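You operate a simulated robot arm through the tools that you are given. There is no shell and no other tool. Be economical: measure what you need, move in short steps, check, and stop when the job is done.

Carry out the task below with a simulated robot arm. There is one attempt and no reset: what you move stays moved.

TASK
Press the vent button three times. Take the steel drip tray and put it on the left cork mat. Fetch the purple bottle that says "pine" from the bench in front of the left stand and stand it on the top of the bottling table. Put the brown bottle marked "No. 72" from the right end of the pine bench on the bench in front of the middle stand and the brown bottle labelled "No. 27" on the top of the white scale. Fetch the tin marked "clips" from the right end of the pine bench and set it on the right sink counter. Take the blue card and leave it on the white disc. Shut the spill kit door. Put the black stopper on the top of the long bench away on the top of the water bench. Fetch the can that says "lavender" from the top of the long bench and stand it on the blue disc. Take the tall beaker on the top of the long bench and put it away on the top of the water bench. Do these in any order. Set down upright: purple bottle, brown bottle, black stopper, can, tall beaker.
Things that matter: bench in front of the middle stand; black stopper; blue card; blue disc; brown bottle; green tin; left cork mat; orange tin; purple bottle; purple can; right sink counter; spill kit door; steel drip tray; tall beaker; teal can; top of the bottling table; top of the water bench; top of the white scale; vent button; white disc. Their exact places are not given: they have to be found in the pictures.

It is judged by the outcome, as a careful person would: the job done as asked, and still so three seconds after it is handed in. It fails if anything else is knocked over, pushed out of place, dropped, spilled or broken. A push-on lid holds only when it is set on centred and level and pressed home; a screw cap is set on level and turned clockwise until tight.

THE ROBOT
A 6-joint arm with a two-finger gripper on a trunk, on a base that drives. Base frame: it is fixed to the floor where the robot stands at the start and does not move with it; the origin is under the middle of the robot, x ahead of it, y to its left, z up; the surface under the hand at the start is at about z = 802. Units: mm, degrees, N and s.
With the tool pointing down near the work surface it reaches from about 300 to 740 mm from the robot's upright axis, wherever it stands. Its first joint turns from -166.0 to 166.0 degrees. Places, roughly: bench in front of the middle stand (52x25 cm) [-3180, 2100, 760]; black stopper (4x4x5 cm) [900, 2700, 800]; blue card [-3250, 3250, 750]; blue disc (9x9x1 cm) [700, 1800, 800]; brown bottle [-3250, 3500, 750]; green tin, orange tin [-3250, 3250, 750]; left cork mat [-3300, -200, 800]; purple bottle [-3250, 1250, 750]; purple can, teal can [750, 2500, 750]; right sink counter [-300, 4600, 900]; spill kit door [-2800, 4500, 600]; steel drip tray (27x17x3 cm) [-3300, -800, 800]; tall beaker [750, 1500, 750]; top of the bottling table [-1300, 700, 800]; top of the water bench [-3200, -1300, 800]; top of the white scale [-3400, 200, 900]; vent button [500, 200, 800]; white disc (9x9x1 cm) [-1000, 1900, 500]. Payload 1.57 kg.
Tool frame: the origin (TCP) lies between the finger pads and is the grasp point; the fingertips stand 21 mm ahead of it; z points along the fingers, y is the line along which they close. Largest opening 70 mm; the body of the gripper starts 50 mm behind the TCP.
Orientation is told as [roll, pitch, yaw] about the base's x, y, z axes, in that order, counted from this pose: with the fingers straight down and closing along the base's y, the tool's x points along the base's -x, its y along +y and its z along -z.

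THE INTERFACE
- The arm moves only by the tool jog_arm. Its argument "moves" is one flat list of numbers, 7 for each row, row after row: the opening, from 0 (shut) to 1 (fully open), then the shift along the base's x, y, z in units of 30 mm (1.0 is 30 mm), then the turn, a rotation vector about the base's x, y, z in units of 4 degrees (1.0 is 4 degrees). In form: [fingers, dx, dy, dz, ax, ay, az, fingers, dx, dy, dz, ax, ay, az, ...]. A call has 1 to 20 rows; each row shifts and turns the commanded pose from where the row before left it. A call with a number of a shift or a turn outside -1 to 1 is refused whole. Rows are played at 5 a second. More than 50 mm and 8.6 degrees between two rows, or a gripper value outside its range, and nothing of the call is played. A pose out of reach is approached as far as the arm can. The call stops where the force on the tool passes 40 N (or 10 N more than at its start, if that is more) or the arm is blocked; 0.2 s more then pass. Each finger halts on what it meets, pressing with about 30 N; the grip force reading is that of the motor and also rises with nothing between the fingers. The clock runs only during rows and for 0.2 s after the last one: add rows that do not move to give the fingers time. It gives the time, the measured TCP pose, the force on the tool (base axes), the opening and the grip force at its end, in the units of the frame above (readings bear some noise), with the torque about the TCP (base axes, N m) and any sound that the robot's microphone picked up.
- Cameras (640 x 400 px; columns grow to the right, rows downward): "scene" is now at [31.7, 160.3, 1497.6]; the picture's right is [0.11, -0.99, 0.00], its down [-0.62, -0.07, -0.78] and it looks along [0.77, 0.08, -0.63] (base axes); focal length 274 px, centre (320, 200). "wrist" rides on the gripper at [79, 4, -81] in the tool frame; the picture's right is [-0.05, 1.00, 0.00], its down [-0.67, -0.04, -0.75] and it looks along [-0.74, -0.04, 0.67] (tool axes); focal length 256 px, centre (320, 200).
- grab_frame(camera): a new picture of that camera. No time passes.
- steer(legs): drives the robot by 1 to 6 legs, each [ahead, left, turn to the left] in mm, mm and degrees, along the robot's own axes; the way and the turn of a leg run together, so that a leg with both is an arc; at most 1500 mm and 180 degrees a leg. The arm and the cameras ride along, it lands a little off, and it stops where it bumps. It gives what a move gives.
- turn_head(pan, tilt): turns the head with the scene camera to pan (to the left, within 155 degrees either way) and tilt (down, from -29 to 69), counted from straight ahead of the robot. It gives what a move gives.
- measure_at(camera, pixels): there is no depth. For up to 12 entries [column, row, z] of the newest picture of that camera ("zoom" is the newest enlarged one), the place [x, y] in the base frame at which the ray of that pixel passes the height z, good to about 2 mm, but the place of the scene camera against the robot may be out by one fixed shift of up to 12 mm in any direction. No time passes.
- inspect(camera, box): a new picture of the part [left, top, right, bottom] of that camera's present view, enlarged. No time passes.
- job_done(): hands the job in; it is judged then, once.

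Go step by step. Measure first, check grasps and placings, and put right what went wrong. The budget is 350 turns and 262 pictures, counting those below and the enlarged ones. Unless the task says otherwise, let go and move clear before handing in, and close with one line.

The tools are called after "Request:" as a command line: name --argument value ..., lists and objects as JSON in quotes. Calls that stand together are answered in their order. jog_arm: Moves the arm, as the interface text tells. Its arguments: {"type":"object","properties":{"moves":{"type":"array"}},"required":["moves"]} The other tools are called the same way: steer (legs) drives the base; turn_head (pan, tilt) turns the head that bears the scene camera; grab_frame (camera) takes a picture; measure_at (camera, pixels) gives the place at which the rays of pixels pass given heights; inspect (camera, box) takes an enlarged picture of a part of a camera's view; job_done () hands the job in.

At the start:

```text
time: 0.0
ee_pos: [440.7, 227.9, 1148.1]
tcp_rot: [-0.1, 0.1, -0.1]
contact_force: [0.8, -0.4, 1.1]
moment: [-0.01, -0.01, 0.03]
gripper_width: 69.6
gripper_force: 0.0
robot x, y, heading: [0.1, -1.5, 0.4]
head pan, tilt: [6.2, 38.8]
```

scene: 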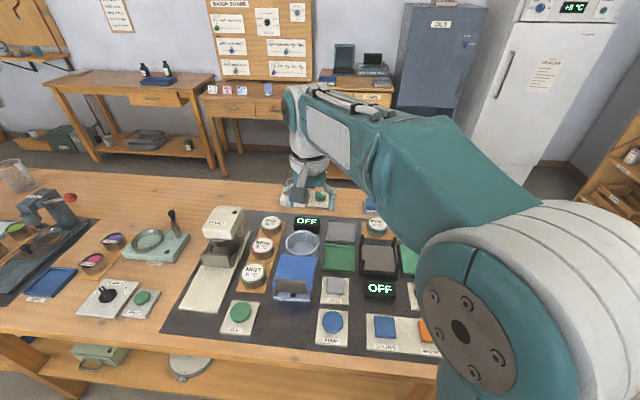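
wrist: 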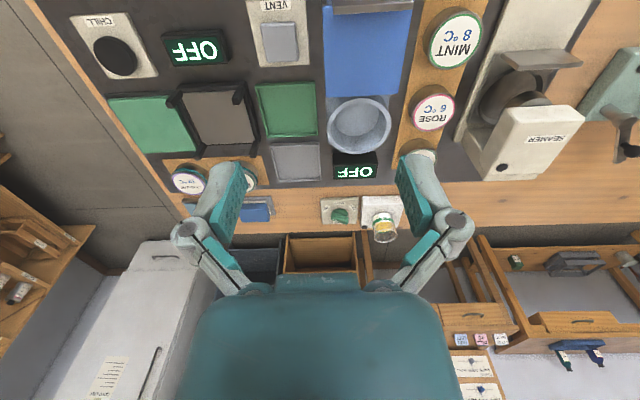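

The vent button appears at wrist pixel (280,42) and scene pixel (335,285). I'll zoom in and measure it.

Request:
inspect --camera "scene" --box '[160, 190, 460, 370]'

Request:
measure_at --camera "wrist" --pixels '[[280, 42, 802], [280, 42, 815], [280, 42, 830]]'

Request:
measure_at --camera "scene" --pixels '[[335, 285, 802], [335, 285, 815], [335, 285, 830]]'

```text
2.13 times, centred on (310, 280) of scene
```

zoom: 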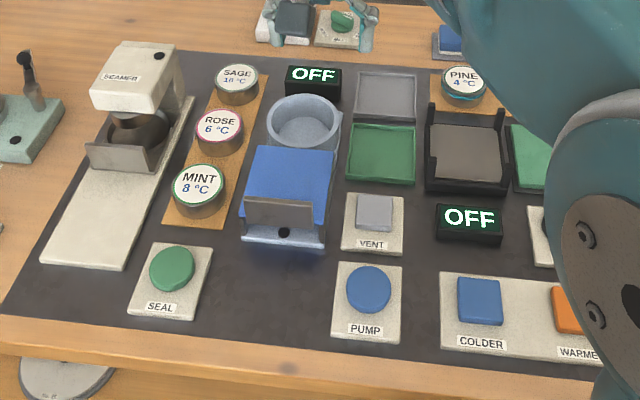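

```text
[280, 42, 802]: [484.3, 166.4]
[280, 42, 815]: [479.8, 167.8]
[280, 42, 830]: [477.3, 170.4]
```

```text
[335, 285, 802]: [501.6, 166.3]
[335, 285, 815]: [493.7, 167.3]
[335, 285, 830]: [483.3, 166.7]
```

The vent button top is near (479,169), about z 825. I'll close the fingers and move to just above it.

Request:
jog_arm --moves '[0, 0.14, -0.22, -0.95, 0, 0, 0, 0, 0.14, -0.22, -0.95, 0, 0, 0, 0, 0.14, -0.22, -0.95, 0, 0, 0, 0, 0.14, -0.22, -0.95, 0, 0, 0, 0, 0.14, -0.22, -0.95, 0, 0, 0, 0, 0.14, -0.22, -0.95, 0, 0, 0, 0, 0.14, -0.22, -0.95, 0, 0, 0, 0, 0.14, -0.22, -0.95, 0, 0, 0, 0, 0.14, -0.22, -0.95, 0, 0, 0, 0, 0, 0, 0, 0, 0, 0]'

Request:
grab_frame --camera "wrist"

Request:
grab_frame --camera "scene"

```text
time: 2.2
ee_pos: [477.7, 168.0, 891.6]
tcp_rot: [0.0, 0.0, 0.0]
contact_force: [-0.7, 1.1, -0.4]
moment: [0.01, 0.0, 0.03]
gripper_width: 0.0
gripper_force: 29.0
robot x, y, heading: [2.8, 0.2, 0.1]
head pan, tilt: [6.2, 38.8]
```

```text
258 pictures are left
```

wrist: 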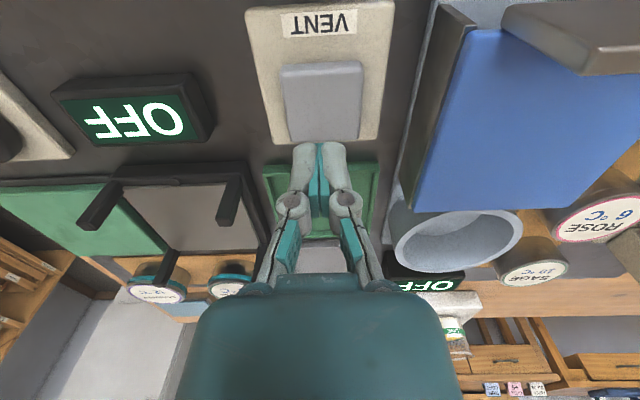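

```text
257 pictures are left
```

scene: 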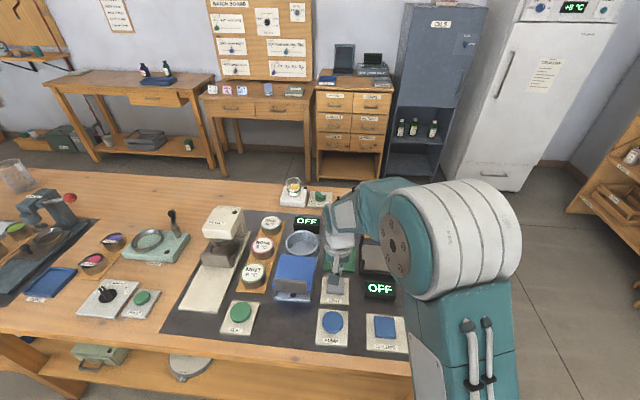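

The button top is now at wrist (322,95). I'll refine its position before pressing.

Request:
measure_at --camera "wrist" --pixels '[[322, 92, 815], [322, 92, 825], [322, 140, 802], [322, 5, 802], [320, 150, 815]]'

```text
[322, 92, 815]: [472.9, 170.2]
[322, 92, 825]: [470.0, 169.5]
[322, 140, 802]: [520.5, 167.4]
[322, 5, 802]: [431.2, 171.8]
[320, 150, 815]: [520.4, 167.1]
```

Next I'll press: down to tip height ~840, then small steps until contact.

Request:
jog_arm --moves '[0, -0.17, 0.05, -0.8, 0, 0, 0, 0, 0, 0, -0.2, 0, 0, 0, 0, 0, 0, -0.15, 0, 0, 0, 0, 0, 0, -0.15, 0, 0, 0, 0, 0, 0, -0.15, 0, 0, 0, 0, 0, 0, -0.1, 0, 0, 0, 0, 0, 0, 0, 0, 0, 0]'

Request:
grab_frame --camera "wrist"

```text
time: 3.8
ee_pos: [474.4, 171.2, 843.9]
tcp_rot: [-0.1, 0.1, 0.0]
contact_force: [0.7, -0.3, 0.4]
moment: [0.04, 0.01, 0.01]
gripper_width: 5.9
gripper_force: 28.4
robot x, y, heading: [1.2, 0.5, -0.0]
head pan, tilt: [6.2, 38.8]
```

```text
256 pictures are left
```

wrist: 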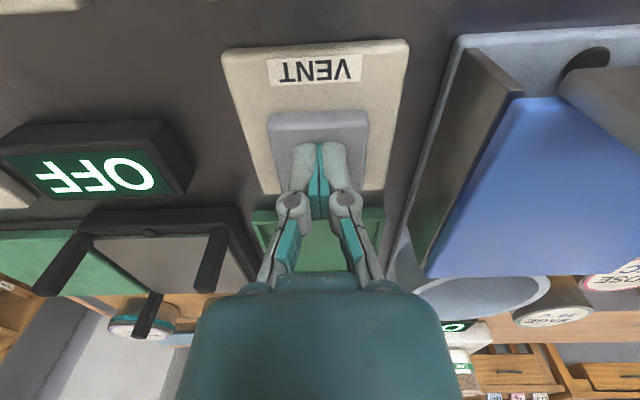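

The tip is over the button and nearly touching it (wrist (320,145)). I'll continue down in small steps.

Request:
jog_arm --moves '[0, 0, 0, -0.1, 0, 0, 0, 0, 0, 0, -0.1, 0, 0, 0, 0, 0, 0, -0.1, 0, 0, 0, 0, 0, 0, -0.1, 0, 0, 0, 0, 0, 0, -0.1, 0, 0, 0]'

Request:
grab_frame --camera "wrist"

```text
time: 4.8
ee_pos: [475.1, 171.1, 838.0]
tcp_rot: [0.4, -0.7, 0.0]
contact_force: [-4.2, 2.3, 26.4]
moment: [0.02, 0.19, -0.06]
gripper_width: 5.9
gripper_force: 28.3
robot x, y, heading: [-0.7, 1.4, -0.1]
head pan, tilt: [6.2, 38.8]
heard: click
stopped in row 5: the force on the tool passed its limit at 42 N (the readings are from after the stop); the commanded pose is now the measured one
```

```text
255 pictures are left
```

wrist: 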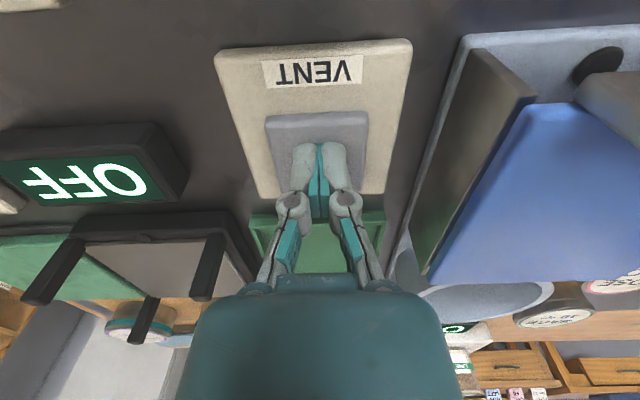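

One click heard. I'll lift and press a second time.

Request:
jog_arm --moves '[0, 0, 0, 0.6, -0.1, 0.17, 0, 0, 0, 0, 0, 0, 0, 0, 0, 0, 0, -0.3, 0, 0, 0, 0, 0, 0, -0.15, 0, 0, 0, 0, 0, 0, -0.1, 0, 0, 0, 0, 0, 0, -0.1, 0, 0, 0, 0, 0, 0, -0.1, 0, 0, 0]'

```text
time: 6.3
ee_pos: [475.0, 169.9, 838.8]
tcp_rot: [-0.1, -0.2, -0.1]
contact_force: [-4.9, -2.5, 26.2]
moment: [-0.1, 0.27, 0.0]
gripper_width: 6.0
gripper_force: 28.6
robot x, y, heading: [-4.3, -0.1, 0.0]
head pan, tilt: [6.2, 38.8]
heard: click
stopped in row 7: the force on the tool passed its limit at 42 N (the readings are from after the stop); the commanded pose is now the measured one
```

The second click was heard. Third press, then a lift clear.

Request:
jog_arm --moves '[0, 0, 0, 0.6, 0, 0.05, 0, 0, 0, 0, 0, 0, 0, 0, 0, 0, 0, -0.3, 0, 0, 0, 0, 0, 0, -0.15, 0, 0, 0, 0, 0, 0, -0.1, 0, 0, 0, 0, 0, 0, -0.1, 0, 0, 0, 0, 0, 0, -0.1, 0, 0, 0]'

Request:
jog_arm --moves '[0, 0, 0, 1, 0, 0, 0, 0, 0, 0, 1, 0, 0, 0, 0, 0, 0, 1, 0, 0, 0, 0, 0, 0, 1, 0, 0, 0, 0, 0, 0, 1, 0, 0, 0, 0, 0, 0, 1, 0, 0, 0]'

Request:
turn_head --pan 75 --tilt 20

Request:
grab_frame --camera "scene"

```text
time: 7.8
ee_pos: [477.4, 170.6, 839.3]
tcp_rot: [0.1, -0.3, 0.0]
contact_force: [-4.0, -0.6, 26.0]
moment: [-0.07, 0.32, -0.02]
gripper_width: 5.8
gripper_force: 28.0
robot x, y, heading: [0.9, 4.8, -0.2]
head pan, tilt: [6.2, 38.8]
heard: click
stopped in row 7: the force on the tool passed its limit at 43 N (the readings are from after the stop); the commanded pose is now the measured one
```

```text
time: 9.2
ee_pos: [477.5, 171.8, 1015.2]
tcp_rot: [-0.2, 0.2, -0.1]
contact_force: [-0.6, -0.4, -0.2]
moment: [0.03, 0.01, 0.01]
gripper_width: 0.0
gripper_force: 29.2
robot x, y, heading: [-1.2, -5.3, 0.1]
head pan, tilt: [6.2, 38.8]
```

```text
time: 10.7
ee_pos: [476.5, 171.6, 1013.1]
tcp_rot: [-0.1, 0.1, 0.0]
contact_force: [0.2, 0.5, -0.3]
moment: [0.02, 0.03, 0.0]
gripper_width: 0.0
gripper_force: 28.2
robot x, y, heading: [-1.8, -3.1, 0.1]
head pan, tilt: [75.0, 20.0]
```

```text
254 pictures are left
```

scene: 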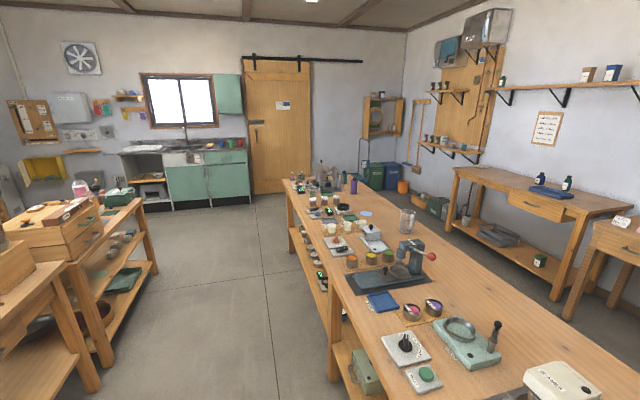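

All three clicks were heard. Next I'll survey the room behind the robot.

Request:
turn_head --pan 120 --tilt 20

Request:
grab_frame --camera "scene"

Request:
turn_head --pan 155 --tilt 20

Request:
grab_frame --camera "scene"

Request:
turn_head --pan -150 --tilt 20

Request:
grab_frame --camera "scene"

```text
time: 11.8
ee_pos: [476.5, 171.2, 1014.6]
tcp_rot: [-0.2, 0.1, 0.0]
contact_force: [0.5, -0.4, 0.2]
moment: [-0.02, -0.01, -0.02]
gripper_width: 0.2
gripper_force: 28.7
robot x, y, heading: [-1.7, 1.0, 0.1]
head pan, tilt: [120.0, 20.0]
```

```text
253 pictures are left
```

scene: 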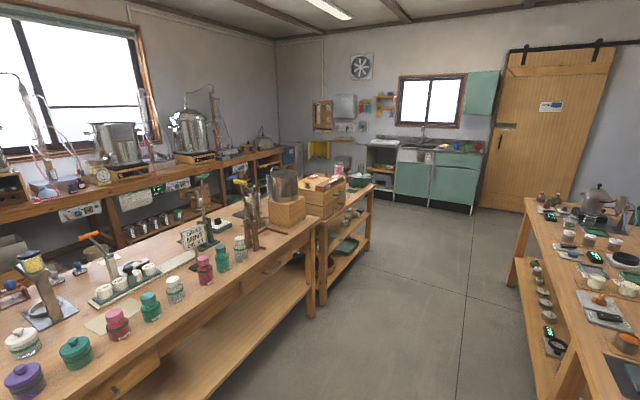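

```text
time: 12.8
ee_pos: [476.0, 171.7, 1015.7]
tcp_rot: [-0.2, 0.1, -0.1]
contact_force: [0.1, 0.0, 0.1]
moment: [0.02, 0.01, -0.01]
gripper_width: 0.1
gripper_force: 28.4
robot x, y, heading: [0.6, 2.2, 0.1]
head pan, tilt: [154.7, 20.0]
```

```text
252 pictures are left
```

scene: 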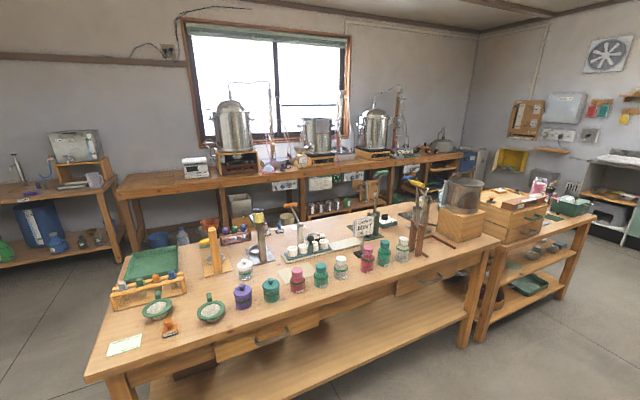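

```text
time: 16.9
ee_pos: [476.1, 171.9, 1014.2]
tcp_rot: [-0.3, 0.1, -0.1]
contact_force: [0.5, 0.2, -0.3]
moment: [-0.02, 0.0, -0.01]
gripper_width: 0.0
gripper_force: 28.2
robot x, y, heading: [-2.1, -3.6, 0.0]
head pan, tilt: [-150.0, 20.0]
```

```text
251 pictures are left
```

scene: 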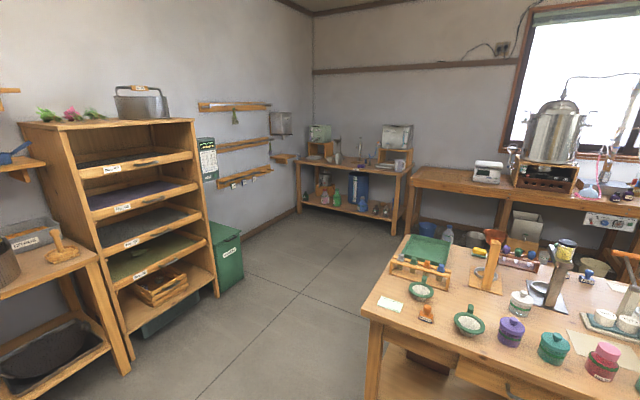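

Layout is clear: long bench at +x, bottling table behind me, and the pine bench along x≈-3200. I'll raise the arm and strafe left along the long bench to look at the cans.

Request:
jog_arm --moves '[0.8, -0.5, -0.5, 1, 0, 0, 0, 0.8, -0.5, -0.5, 1, 0, 0, 0, 0.8, -0.5, -0.5, 1, 0, 0, 0, 0.8, -0.5, -0.5, 1, 0, 0, 0, 0.8, -0.5, -0.5, 1, 0, 0, 0, 0.8, -0.5, -0.5, 1, 0, 0, 0]'

Request:
turn_head --pan 20 --tilt 40

Request:
steer --legs '[[0, 1200, 0], [0, 900, 0]]'

Request:
grab_frame --camera "scene"

```text
time: 18.3
ee_pos: [386.8, 79.9, 1196.0]
tcp_rot: [-0.2, 0.0, 0.0]
contact_force: [0.0, 0.7, -0.2]
moment: [0.02, 0.04, -0.01]
gripper_width: 56.2
gripper_force: 0.1
robot x, y, heading: [-3.0, -2.4, -0.0]
head pan, tilt: [-150.0, 20.0]
```

```text
time: 20.9
ee_pos: [386.8, 80.0, 1195.4]
tcp_rot: [-0.1, 0.1, 0.1]
contact_force: [0.3, 1.3, -0.2]
moment: [-0.02, 0.02, 0.0]
gripper_width: 56.0
gripper_force: 0.1
robot x, y, heading: [1.3, -1.4, -0.2]
head pan, tilt: [20.0, 40.0]
```

```text
time: 31.3
ee_pos: [400.1, 2164.7, 1195.8]
tcp_rot: [0.0, 0.1, -0.5]
contact_force: [-0.8, -0.1, 0.2]
moment: [0.05, 0.01, 0.03]
gripper_width: 56.0
gripper_force: 0.1
robot x, y, heading: [13.6, 2091.3, -0.6]
head pan, tilt: [20.0, 40.0]
```

```text
250 pictures are left
```

scene: 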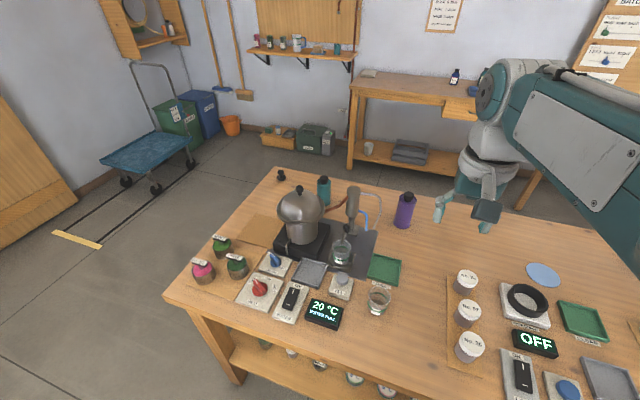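

Purple can is at (404,208), teal can at (323,190), black stopper maybe (281,176), and blue disc at (543,274). I'll zoom in to read the cans.

Request:
inspect --camera "scene" --box '[260, 160, 440, 270]'

Request:
measure_at --camera "scene" --pixels '[[402, 228, 802], [323, 205, 802], [281, 182, 802], [543, 274, 810], [378, 312, 802], [170, 295, 802], [350, 370, 802]]'

```text
3.56 times, centred on (350, 215) of scene
```

zoom: 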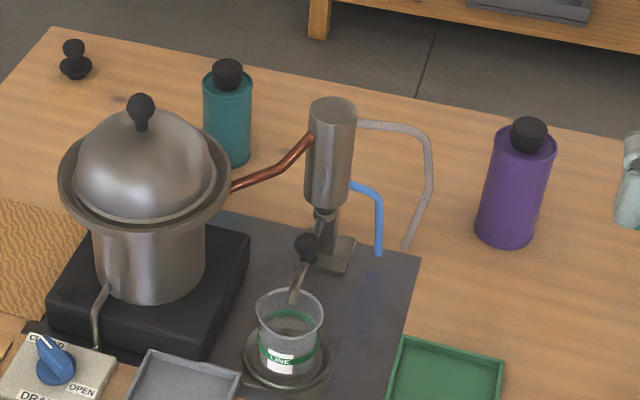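

```text
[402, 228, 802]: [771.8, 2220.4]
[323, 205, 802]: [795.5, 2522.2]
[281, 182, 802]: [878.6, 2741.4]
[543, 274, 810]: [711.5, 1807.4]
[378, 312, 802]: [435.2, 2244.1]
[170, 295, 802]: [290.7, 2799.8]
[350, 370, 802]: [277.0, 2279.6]
```

The labels face away from here. I'll drive round the end of the bench (y≈2800) to see the other sides.

Request:
steer --legs '[[0, 1200, 0], [850, 0, 0], [0, 0, -90]]'

Request:
turn_head --pan 10 --tilt 45

Request:
grab_frame --camera "scene"

```text
time: 45.3
ee_pos: [948.2, 2908.2, 1196.3]
tcp_rot: [-0.2, 0.1, -89.7]
contact_force: [0.0, 0.9, -0.5]
moment: [0.02, -0.01, -0.02]
gripper_width: 56.1
gripper_force: 0.0
robot x, y, heading: [866.4, 3295.8, -89.7]
head pan, tilt: [20.0, 40.0]
```

```text
time: 46.0
ee_pos: [950.9, 2907.8, 1195.2]
tcp_rot: [-0.1, 0.1, -89.8]
contact_force: [0.4, 0.7, 0.0]
moment: [-0.01, 0.01, 0.01]
gripper_width: 56.0
gripper_force: 0.0
robot x, y, heading: [867.9, 3291.9, -89.8]
head pan, tilt: [10.0, 45.0]
```

```text
248 pictures are left
```

scene: 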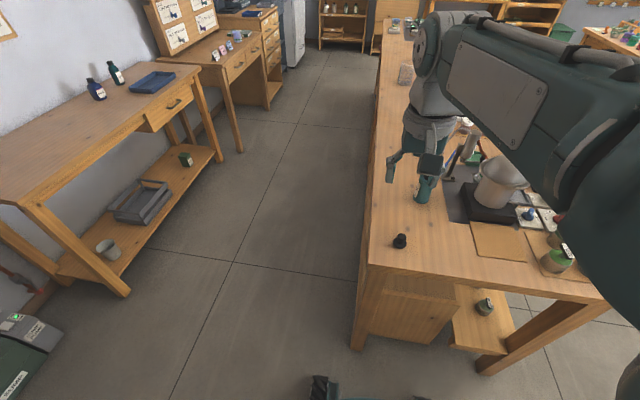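

Stopper is at (400,241) and the teal can is partly hidden by the gripper. I'll zoom on both cans.

Request:
inspect --camera "scene" --box '[370, 90, 490, 260]'

Request:
measure_at --camera "scene" --pixels '[[366, 262, 802], [400, 247, 802], [376, 130, 802]]'

```text
2.35 times, centred on (430, 175) of scene
```

zoom: 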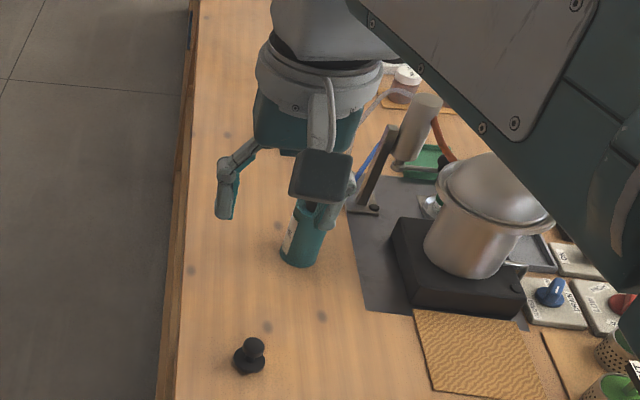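

```text
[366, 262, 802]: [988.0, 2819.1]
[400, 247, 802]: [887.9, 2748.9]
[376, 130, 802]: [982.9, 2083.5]
```

The teal can's label faces +x. I'll check the aisle width behind the bench.

Request:
measure_at --camera "scene" --pixels '[[126, 295, 0], [218, 160, 0], [357, 345, 0], [240, 150, 0], [200, 75, 800], [0, 200, 800]]'

```text
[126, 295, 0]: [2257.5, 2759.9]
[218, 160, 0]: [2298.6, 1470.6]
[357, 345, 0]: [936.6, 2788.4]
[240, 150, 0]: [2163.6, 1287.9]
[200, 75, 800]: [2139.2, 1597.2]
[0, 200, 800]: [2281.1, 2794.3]
```

The aisle is about 1150 mm wide, so I'll go behind the bench and face the cans.

Request:
steer --legs '[[0, 600, 0], [950, 0, 0], [0, 0, -90]]'

Request:
turn_head --pan 0 --tilt 35

Request:
grab_frame --camera "scene"

```text
time: 57.8
ee_pos: [1082.6, 2261.0, 1193.7]
tcp_rot: [-0.2, 0.1, -179.4]
contact_force: [0.8, -0.1, -0.2]
moment: [-0.02, 0.01, 0.02]
gripper_width: 56.0
gripper_force: 0.1
robot x, y, heading: [1464.7, 2348.5, -179.2]
head pan, tilt: [10.0, 45.0]
```

```text
time: 58.5
ee_pos: [1083.0, 2261.2, 1194.5]
tcp_rot: [-0.2, 0.0, -179.3]
contact_force: [0.0, 0.3, 0.0]
moment: [-0.02, 0.01, 0.0]
gripper_width: 56.0
gripper_force: 0.0
robot x, y, heading: [1471.3, 2343.8, -179.5]
head pan, tilt: [0.0, 35.0]
```

```text
246 pictures are left
```

scene: 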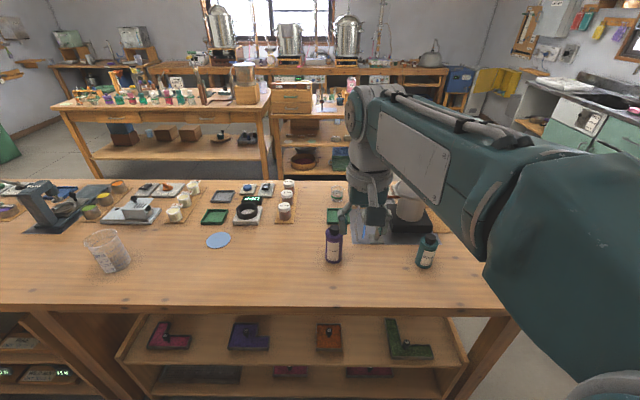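

Request:
inspect --camera "scene" --box '[310, 220, 450, 280]'

Request:
inspect --camera "scene" --box '[60, 200, 260, 290]'

Request:
measure_at --camera "scene" --pixels '[[333, 260, 802], [426, 264, 802], [217, 240, 810], [110, 268, 802], [108, 240, 900], [320, 300, 802], [217, 240, 802]]'

```text
4.57 times, centred on (380, 250) of scene
```

zoom: 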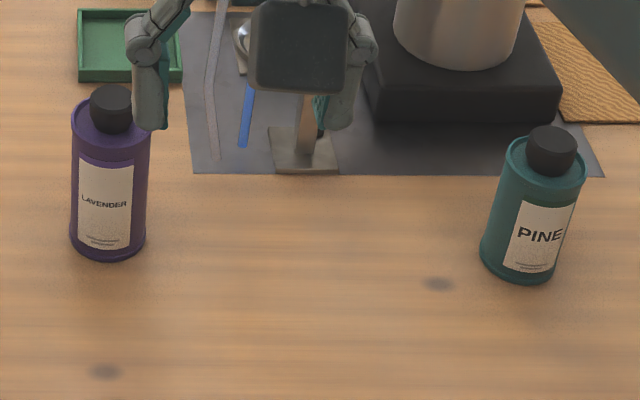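

```text
3.20 times, centred on (160, 245) of scene
```

zoom: 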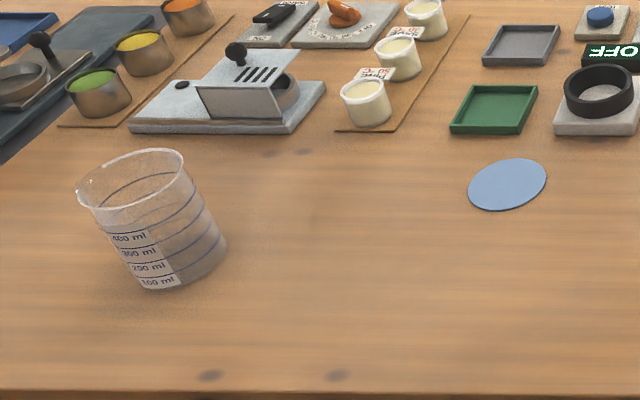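

```text
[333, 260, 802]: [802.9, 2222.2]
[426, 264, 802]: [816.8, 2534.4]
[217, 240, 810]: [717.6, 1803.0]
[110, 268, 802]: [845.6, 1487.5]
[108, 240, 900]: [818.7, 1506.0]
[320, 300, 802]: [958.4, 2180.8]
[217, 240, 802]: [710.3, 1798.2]
```

The purple can reads LAVENDER, near (788,2221). I'll drive 150 mm closer and bring the hand above it.

Request:
steer --legs '[[150, 0, 0]]'

Request:
jog_arm --moves '[1, -0.5, -0.2, -0.8, 0, 0, 0, 1, -0.5, -0.2, -0.8, 0, 0, 0, 1, -0.5, -0.2, -0.8, 0, 0, 0, 1, -0.5, -0.2, -0.8, 0, 0, 0, 1, -0.5, -0.2, -0.8, 0, 0, 0]'

Request:
grab_frame --camera "wrist"

Request:
grab_frame --camera "scene"

```text
time: 59.9
ee_pos: [931.6, 2260.0, 1194.9]
tcp_rot: [-0.2, 0.2, -179.4]
contact_force: [0.4, -0.3, -0.2]
moment: [-0.01, 0.03, 0.0]
gripper_width: 56.0
gripper_force: 0.0
robot x, y, heading: [1317.8, 2344.6, -179.3]
head pan, tilt: [0.0, 35.0]
```

```text
time: 61.1
ee_pos: [855.9, 2230.1, 1075.4]
tcp_rot: [-0.2, 0.1, -179.5]
contact_force: [0.3, 0.4, -0.3]
moment: [0.02, 0.01, 0.01]
gripper_width: 69.5
gripper_force: 0.1
robot x, y, heading: [1314.5, 2346.1, -179.3]
head pan, tilt: [0.0, 35.0]
```

```text
243 pictures are left
```

wrist: 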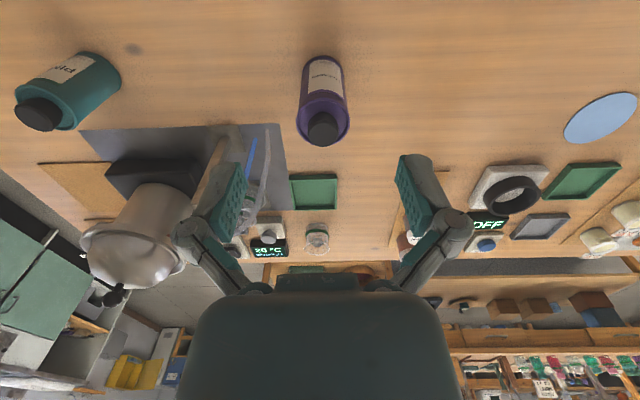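

```text
242 pictures are left
```

scene: 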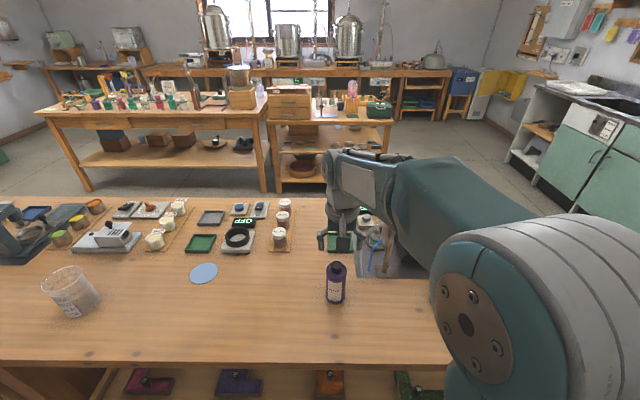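

Can base in wrist is near (322,60) and the cap top at (323,130). I'll measure at several heights.

Request:
measure_at --camera "wrist" --pixels '[[322, 57, 802], [301, 68, 802], [344, 68, 802], [322, 132, 920], [322, 132, 940], [297, 118, 910], [350, 118, 910]]'

Request:
measure_at --camera "scene" --pixels '[[336, 264, 920], [336, 264, 940], [336, 304, 802], [336, 264, 960]]'

```text
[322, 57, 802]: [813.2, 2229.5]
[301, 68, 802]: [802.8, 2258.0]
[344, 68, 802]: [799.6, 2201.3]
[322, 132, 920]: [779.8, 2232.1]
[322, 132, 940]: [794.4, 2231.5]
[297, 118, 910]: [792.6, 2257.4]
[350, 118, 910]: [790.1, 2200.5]
```

```text
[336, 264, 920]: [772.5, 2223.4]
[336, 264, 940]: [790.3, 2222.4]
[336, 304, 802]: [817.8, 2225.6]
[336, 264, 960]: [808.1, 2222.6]
```

The can is ~57 mm wide, centre ≈(785,2229), top ≈928. Next I move above it and descend partway to check.

Request:
jog_arm --moves '[1, -0.8, 0, -0.8, 0, 0, 0, 1, -0.8, 0, -0.8, 0, 0, 0, 1, -0.75, 0, -0.8, 0, 0, 0, 1, 0, 0, -0.8, 0, 0, 0, 1, 0, 0, 0, 0, 0, 0]'

Request:
grab_frame --camera "wrist"

Request:
grab_frame --camera "scene"

```text
time: 62.3
ee_pos: [785.4, 2229.5, 978.9]
tcp_rot: [-0.3, 0.0, -179.4]
contact_force: [-0.4, 0.2, 0.3]
moment: [-0.02, 0.0, 0.01]
gripper_width: 70.1
gripper_force: 0.0
robot x, y, heading: [1315.2, 2349.1, -179.5]
head pan, tilt: [0.0, 35.0]
```

```text
241 pictures are left
```

wrist: 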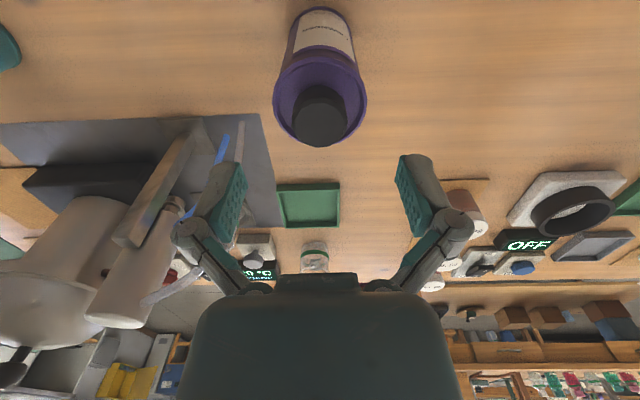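

```text
240 pictures are left
```

scene: 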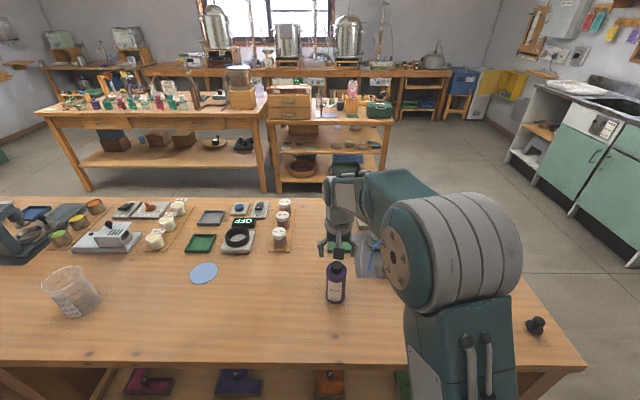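

Request:
measure_at --camera "wrist" --pixels '[[274, 102, 905], [366, 102, 905], [320, 148, 905], [320, 60, 905], [320, 120, 928]]'

```text
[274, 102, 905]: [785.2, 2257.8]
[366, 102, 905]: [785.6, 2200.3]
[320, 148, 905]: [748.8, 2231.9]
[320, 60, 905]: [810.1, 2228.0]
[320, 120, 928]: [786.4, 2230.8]
```

Centred at (785,2229). I'll descend straight to z 890 and close.

Request:
jog_arm --moves '[1, 0, 0, -0.8, 0, 0, 0, 1, 0, 0, -0.8, 0, 0, 0, 1, 0, 0, -0.7, 0, 0, 0, 1, 0, 0, -0.65, 0, 0, 0, 0, 0, 0, 0, 0, 0, 0, 0, 0, 0, 0, 0, 0, 0, 0, 0, 0, 0, 0, 0, 0]'

Request:
grab_frame --camera "wrist"

```text
time: 63.9
ee_pos: [785.1, 2229.4, 891.9]
tcp_rot: [-0.2, 0.0, -179.4]
contact_force: [2.6, -0.9, 14.7]
moment: [0.1, -0.13, -0.06]
gripper_width: 57.3
gripper_force: 30.0
robot x, y, heading: [1316.9, 2342.4, -179.6]
head pan, tilt: [0.0, 35.0]
```

```text
239 pictures are left
```

wrist: 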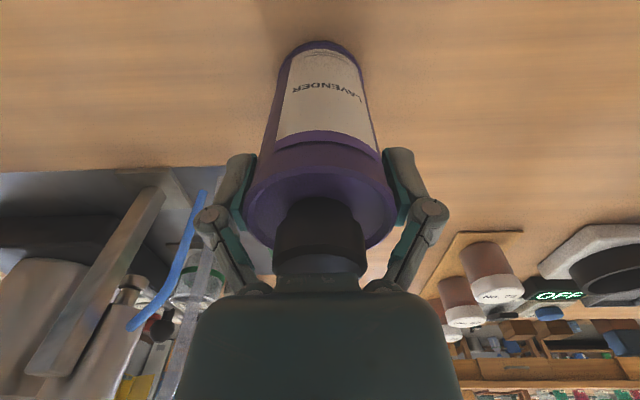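

Gripped at 57.3 mm. I'll lift 90 mm and strafe left ~425 mm toward the blue disc.

Request:
jog_arm --moves '[0, 0, 0, 0.5, 0, 0, 0, 0, 0, 0, 0.8, 0, 0, 0, 0, 0, 0, 0.8, 0, 0, 0, 0, 0, 0, 0.9, 0, 0, 0]'

Request:
steer --legs '[[0, 425, 0]]'

Request:
grab_frame --camera "wrist"

Request:
grab_frame --camera "scene"

```text
time: 64.9
ee_pos: [785.8, 2229.6, 981.8]
tcp_rot: [-0.2, 0.2, -179.4]
contact_force: [-0.9, 0.7, -3.7]
moment: [0.0, 0.0, -0.01]
gripper_width: 56.9
gripper_force: 30.1
robot x, y, heading: [1316.1, 2341.6, -179.6]
head pan, tilt: [0.0, 35.0]
```

```text
time: 67.5
ee_pos: [790.4, 1809.4, 981.6]
tcp_rot: [-0.1, 0.1, -179.2]
contact_force: [0.6, 0.3, -4.0]
moment: [0.01, 0.04, -0.02]
gripper_width: 57.1
gripper_force: 30.1
robot x, y, heading: [1323.0, 1918.9, -179.3]
head pan, tilt: [0.0, 35.0]
```

```text
238 pictures are left
```

wrist: 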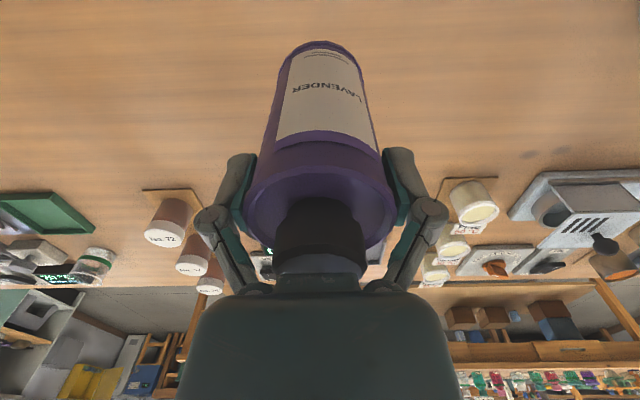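

```text
237 pictures are left
```

scene: 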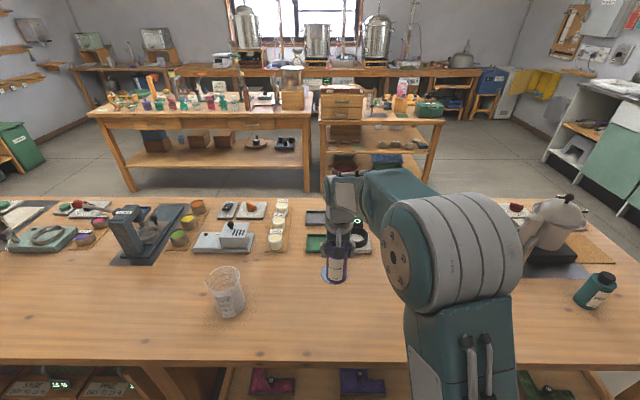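

The disc is hidden under the can. I'll shift the arm sideways so the wrist camera sees the disc.

Request:
jog_arm --moves '[0, 0.3, 0.9, 0.3, 0, 0, 0, 0, 0.3, 0.9, 0.3, 0, 0, 0, 0, 0.3, 0.9, 0, 0, 0, 0, 0, 0.3, 0.9, 0, 0, 0, 0]'

Request:
grab_frame --camera "wrist"

```text
time: 68.5
ee_pos: [826.8, 1910.5, 998.7]
tcp_rot: [-0.2, 0.1, -179.3]
contact_force: [0.3, -0.3, -3.8]
moment: [0.03, -0.02, 0.0]
gripper_width: 57.3
gripper_force: 29.9
robot x, y, heading: [1322.4, 1920.1, -179.3]
head pan, tilt: [0.0, 35.0]
```

```text
236 pictures are left
```

wrist: 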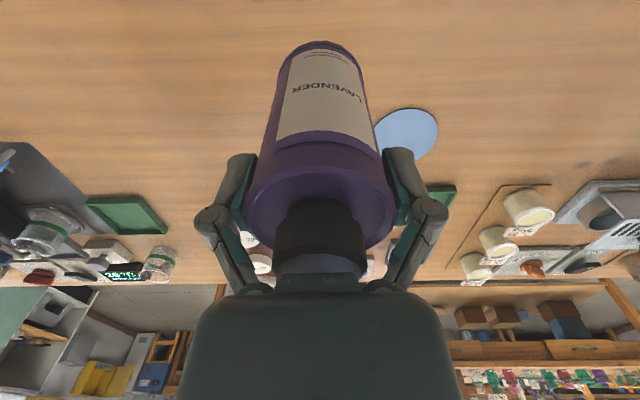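

Request:
measure_at --camera "wrist" --pixels '[[438, 131, 804], [412, 107, 804], [414, 160, 804], [374, 131, 804], [406, 132, 804]]'

```text
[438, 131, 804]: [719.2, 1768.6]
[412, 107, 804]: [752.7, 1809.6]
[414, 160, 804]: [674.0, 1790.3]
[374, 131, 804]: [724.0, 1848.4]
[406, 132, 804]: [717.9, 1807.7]
```

Disc centre ≈(714,1809). Moving over it and lowering to just above.

Request:
jog_arm --moves '[0, -0.94, -0.845, 0, 0, 0, 0, 0, -0.94, -0.845, 0, 0, 0, 0, 0, -0.94, -0.845, 0, 0, 0, 0, 0, -0.94, -0.845, 0, 0, 0, 0, 0, 0, 0, -0.9, 0, 0, 0, 0, 0, 0, -0.9, 0, 0, 0, 0, 0, 0, -0.7, 0, 0, 0, 0, 0, 0, -0.3, 0, 0, 0, 0, 0, 0, 0, 0, 0, 0]'

Request:
grab_frame --camera "scene"

```text
time: 70.5
ee_pos: [714.9, 1810.3, 914.5]
tcp_rot: [-0.2, 0.1, -179.3]
contact_force: [0.1, 0.4, -3.5]
moment: [0.01, 0.01, 0.0]
gripper_width: 57.1
gripper_force: 29.4
robot x, y, heading: [1321.9, 1919.7, -179.7]
head pan, tilt: [0.0, 35.0]
```

```text
235 pictures are left
```

scene: 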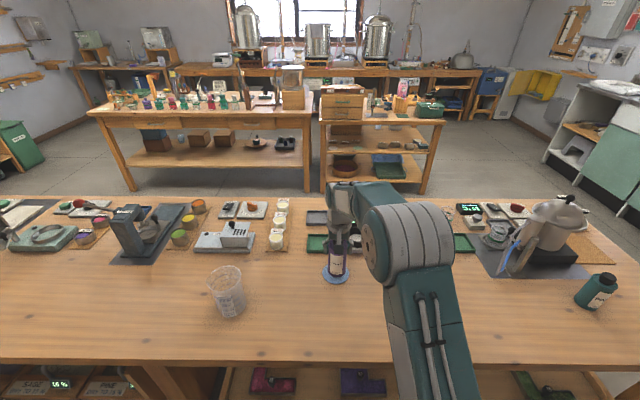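

Looks centred. I'll lower in small steps until contact.

Request:
jog_arm --moves '[0, 0, 0, -0.2, 0, 0, 0, 0, 0, 0, -0.15, 0, 0, 0, 0, 0, 0, -0.1, 0, 0, 0, 0, 0, 0, -0.1, 0, 0, 0, 0, 0, 0, 0, 0, 0, 0]'

Request:
inspect --camera "scene" --box '[290, 220, 390, 300]'

```text
time: 71.7
ee_pos: [713.4, 1811.6, 898.8]
tcp_rot: [-0.2, 0.1, -179.2]
contact_force: [0.0, 0.3, -3.6]
moment: [0.0, 0.01, 0.0]
gripper_width: 57.0
gripper_force: 30.0
robot x, y, heading: [1324.4, 1922.6, -179.4]
head pan, tilt: [0.0, 35.0]
```

```text
5.00 times, centred on (340, 260) of scene
```

zoom: 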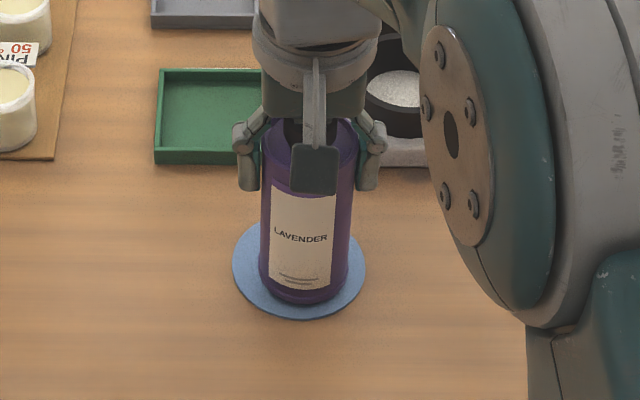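

Well inside the disc. I'll keep lowering until contact.

Request:
jog_arm --moves '[0, 0, 0, -0.1, 0, 0, 0, 0, 0, 0, -0.07, 0, 0, 0, 0, 0, 0, -0.07, 0, 0, 0, 0, 0, 0, 0, 0, 0, 0]'

```text
time: 72.7
ee_pos: [714.0, 1812.7, 891.8]
tcp_rot: [-0.2, 0.0, -179.3]
contact_force: [-0.6, 0.6, 4.3]
moment: [0.01, 0.02, -0.02]
gripper_width: 57.0
gripper_force: 30.1
robot x, y, heading: [1318.6, 1920.4, -179.3]
head pan, tilt: [0.0, 35.0]
```

Contact is made (force went from -3.6 to +4.3). I'll release and rise straight up.

Request:
jog_arm --moves '[0.5, 0, 0, 0, 0, 0, 0, 1, 0, 0, 0, 0, 0, 0, 1, 0, 0, 0, 0, 0, 0, 1, 0, 0, 0.6, 0, 0, 0, 1, 0, 0, 0.9, 0, 0, 0, 1, 0, 0, 1, 0, 0, 0, 1, 0, 0, 1, 0, 0, 0, 1, 0, 0, 1, 0, 0, 0]'

Request:
grab_frame --camera "scene"

```text
time: 74.5
ee_pos: [714.3, 1813.7, 1026.0]
tcp_rot: [-0.2, 0.2, -179.3]
contact_force: [0.8, 0.1, 0.1]
moment: [-0.04, 0.01, -0.02]
gripper_width: 70.0
gripper_force: 0.1
robot x, y, heading: [1322.3, 1923.2, -179.2]
head pan, tilt: [0.0, 35.0]
```

```text
233 pictures are left
```

scene: 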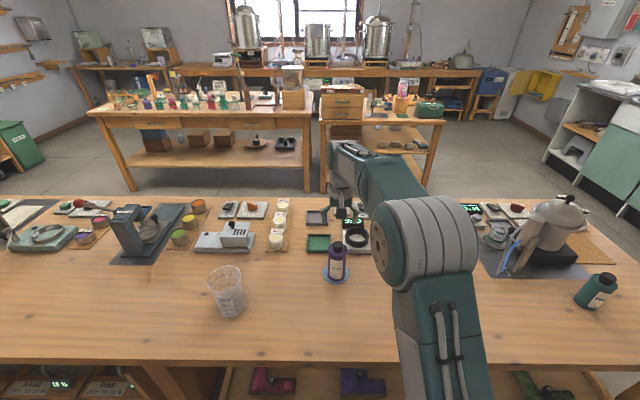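

The can stands on the disc. Next is the tall beaker: strafe left toward y≈1540 and look at it and the south end of the bench.

Request:
jog_arm --moves '[1, 0.9, 0, 0.8, 0, 0, 0, 1, 0.9, 0, 0.8, 0, 0, 0, 1, 0.9, 0, 0.8, 0, 0, 0]'

Request:
steer --legs '[[0, 360, 0]]'

Request:
grab_frame --camera "wrist"

Request:
grab_frame --camera "scene"

Request:
turn_head --pan 80 --tilt 25

Request:
inspect --camera "scene" --box '[0, 0, 640, 400]'

```text
time: 75.3
ee_pos: [795.9, 1811.5, 1098.3]
tcp_rot: [-0.2, 0.2, -179.2]
contact_force: [-0.8, -0.2, 0.4]
moment: [-0.02, -0.05, 0.0]
gripper_width: 69.7
gripper_force: 0.0
robot x, y, heading: [1325.4, 1922.0, -179.3]
head pan, tilt: [0.0, 35.0]
```

```text
time: 77.6
ee_pos: [799.5, 1452.1, 1100.0]
tcp_rot: [0.0, 0.1, -179.5]
contact_force: [1.4, 0.0, 0.2]
moment: [0.02, 0.0, -0.01]
gripper_width: 69.8
gripper_force: 0.0
robot x, y, heading: [1324.4, 1557.3, -179.4]
head pan, tilt: [0.0, 35.0]
```

```text
232 pictures are left
```

wrist: 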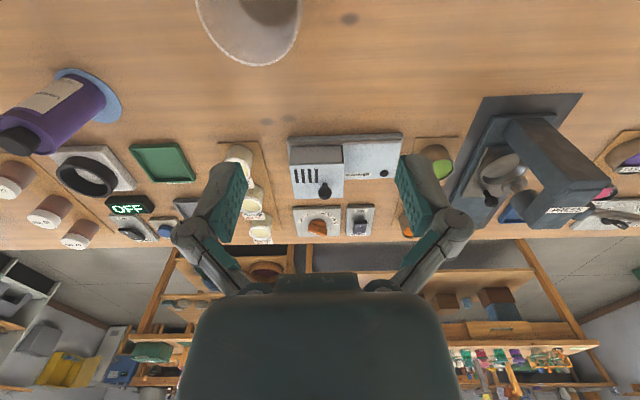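

```text
231 pictures are left
```

scene: 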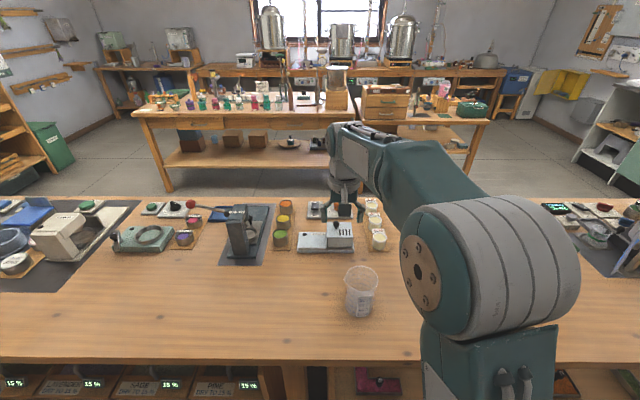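

```text
time: 79.2
ee_pos: [799.5, 1448.6, 1099.5]
tcp_rot: [-0.2, 0.1, -179.4]
contact_force: [-0.2, -0.8, 0.5]
moment: [-0.03, 0.0, 0.01]
gripper_width: 70.1
gripper_force: 0.0
robot x, y, heading: [1327.5, 1558.4, -179.4]
head pan, tilt: [80.0, 25.0]
```

```text
1.00 times, centred on (320, 200) of scene (not enlarged: the box is as wide or as high as the picture)
```

zoom: 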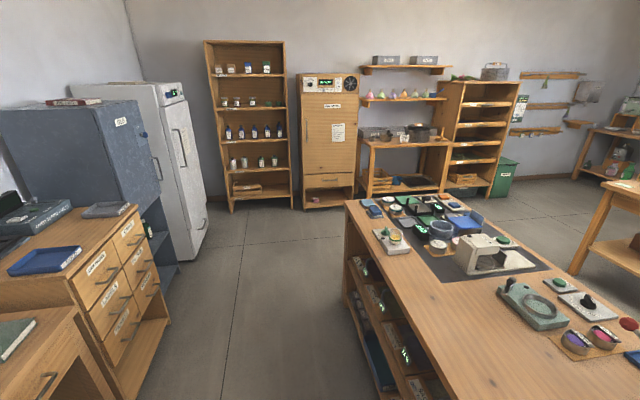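

There is a clear route south around the bench. To see the beaker in the wrist camera, I'll pull the hand back toward +x.

Request:
jog_arm --moves '[1, 0.9, 0.3, 0, 0, 0, 0, 1, 0.9, 0.3, 0, 0, 0, 0, 1, 0.9, 0.3, 0, 0, 0, 0, 1, 0.9, 0.3, 0, 0, 0, 0, 1, 0.4, 0, 0, 0, 0, 0]'

Request:
grab_frame --camera "wrist"

Request:
turn_head --pan 0 --tilt 45

Request:
inspect --camera "scene" --box '[240, 150, 480, 300]'

```text
time: 80.4
ee_pos: [920.7, 1484.4, 1100.5]
tcp_rot: [-0.2, 0.2, -179.5]
contact_force: [-0.2, -0.2, 0.4]
moment: [0.01, -0.04, 0.01]
gripper_width: 69.9
gripper_force: 0.0
robot x, y, heading: [1326.5, 1556.4, -179.5]
head pan, tilt: [80.0, 25.0]
```

```text
229 pictures are left
```

wrist: 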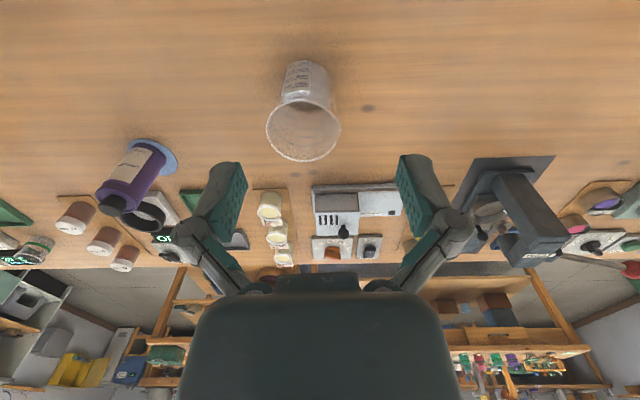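

```text
time: 81.9
ee_pos: [921.1, 1484.9, 1099.7]
tcp_rot: [-0.2, 0.1, -179.4]
contact_force: [0.8, -0.2, 0.6]
moment: [0.02, -0.01, -0.03]
gripper_width: 70.0
gripper_force: 0.0
robot x, y, heading: [1323.4, 1556.5, -179.3]
head pan, tilt: [0.0, 45.0]
```

```text
2.67 times, centred on (360, 225) of scene
```

zoom: 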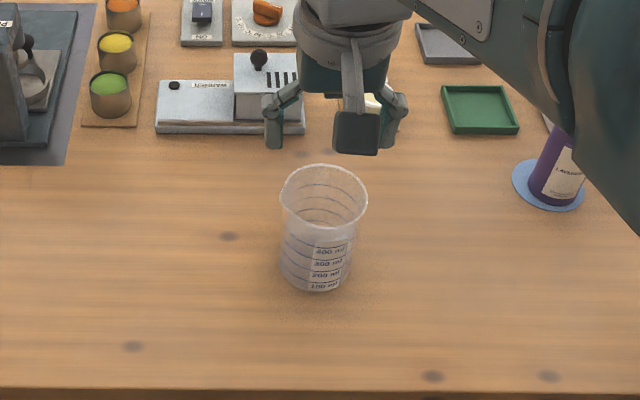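

Request:
measure_at --camera "wrist" --pixels '[[282, 82, 802], [331, 82, 802], [307, 60, 802], [265, 122, 920], [341, 128, 920], [303, 162, 920], [303, 162, 940], [265, 122, 940], [341, 128, 940]]'

Request:
measure_at --camera "zoom" --pixels '[[280, 203, 920], [368, 205, 920], [322, 164, 920], [322, 164, 940], [280, 203, 940], [368, 205, 940], [317, 292, 802]]'

```text
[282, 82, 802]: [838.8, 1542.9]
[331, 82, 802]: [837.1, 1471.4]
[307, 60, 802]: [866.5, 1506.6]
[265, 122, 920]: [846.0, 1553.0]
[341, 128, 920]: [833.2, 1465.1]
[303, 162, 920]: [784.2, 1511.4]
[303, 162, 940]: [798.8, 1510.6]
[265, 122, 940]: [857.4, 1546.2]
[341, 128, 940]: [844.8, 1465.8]
```

```text
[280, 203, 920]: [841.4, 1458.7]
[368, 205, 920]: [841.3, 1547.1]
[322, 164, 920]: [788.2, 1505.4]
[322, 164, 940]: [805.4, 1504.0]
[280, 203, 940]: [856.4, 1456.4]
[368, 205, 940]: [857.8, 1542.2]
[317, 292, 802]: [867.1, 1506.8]
```

Beaker: base Ø72, rim Ø88 at z≈920, centre ≈(829,1508). It's too wide to straddle, so I'll pinch the rim at its +y side (829,1550).

Request:
jog_arm --moves '[0.7, -0.77, 0.55, -0.7, 0, 0, 0, 0.7, -0.77, 0.55, -0.7, 0, 0, 0, 0.7, -0.77, 0.55, -0.7, 0, 0, 0, 0.7, -0.77, 0.53, -0.7, 0, 0, 0, 0.7, 0, 0, -0.7, 0, 0, 0, 0.7, 0, 0, 0, 0, 0, 0]'

Request:
grab_frame --camera "wrist"

Request:
inspect --camera "scene" --box '[280, 150, 440, 270]'

```text
time: 83.3
ee_pos: [827.9, 1550.5, 993.8]
tcp_rot: [-0.1, 0.1, -179.4]
contact_force: [0.7, -0.1, 1.4]
moment: [-0.01, 0.0, 0.01]
gripper_width: 49.1
gripper_force: 0.1
robot x, y, heading: [1326.6, 1558.9, -179.5]
head pan, tilt: [0.0, 45.0]
```

```text
227 pictures are left
```

wrist: 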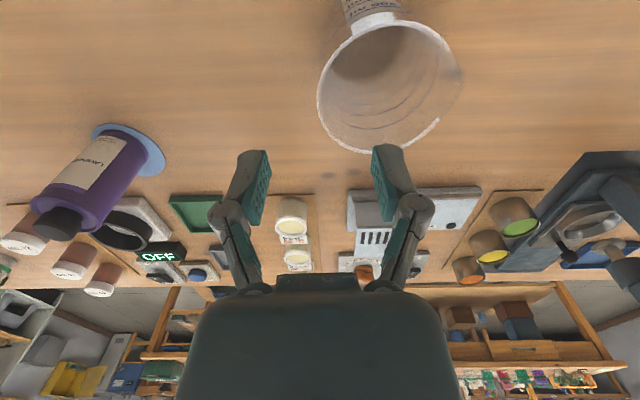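

```text
3.33 times, centred on (360, 210) of scene
```

zoom: 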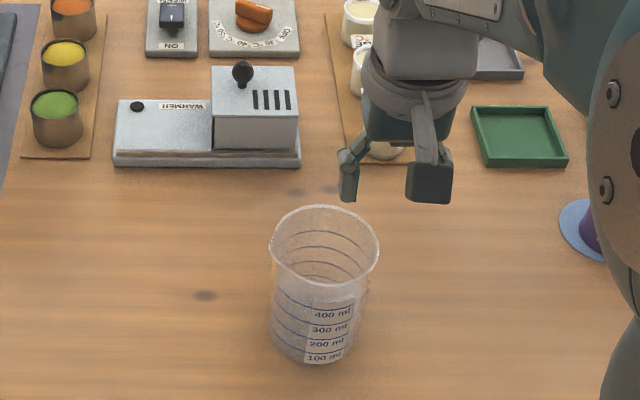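

Request:
measure_at --camera "wrist" --pixels '[[317, 97, 920], [462, 80, 920], [375, 154, 920], [385, 20, 920], [317, 97, 925]]'

```text
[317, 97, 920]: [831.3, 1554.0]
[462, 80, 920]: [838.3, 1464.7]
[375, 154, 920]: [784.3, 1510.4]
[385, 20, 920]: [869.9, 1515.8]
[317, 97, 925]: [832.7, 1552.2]
```

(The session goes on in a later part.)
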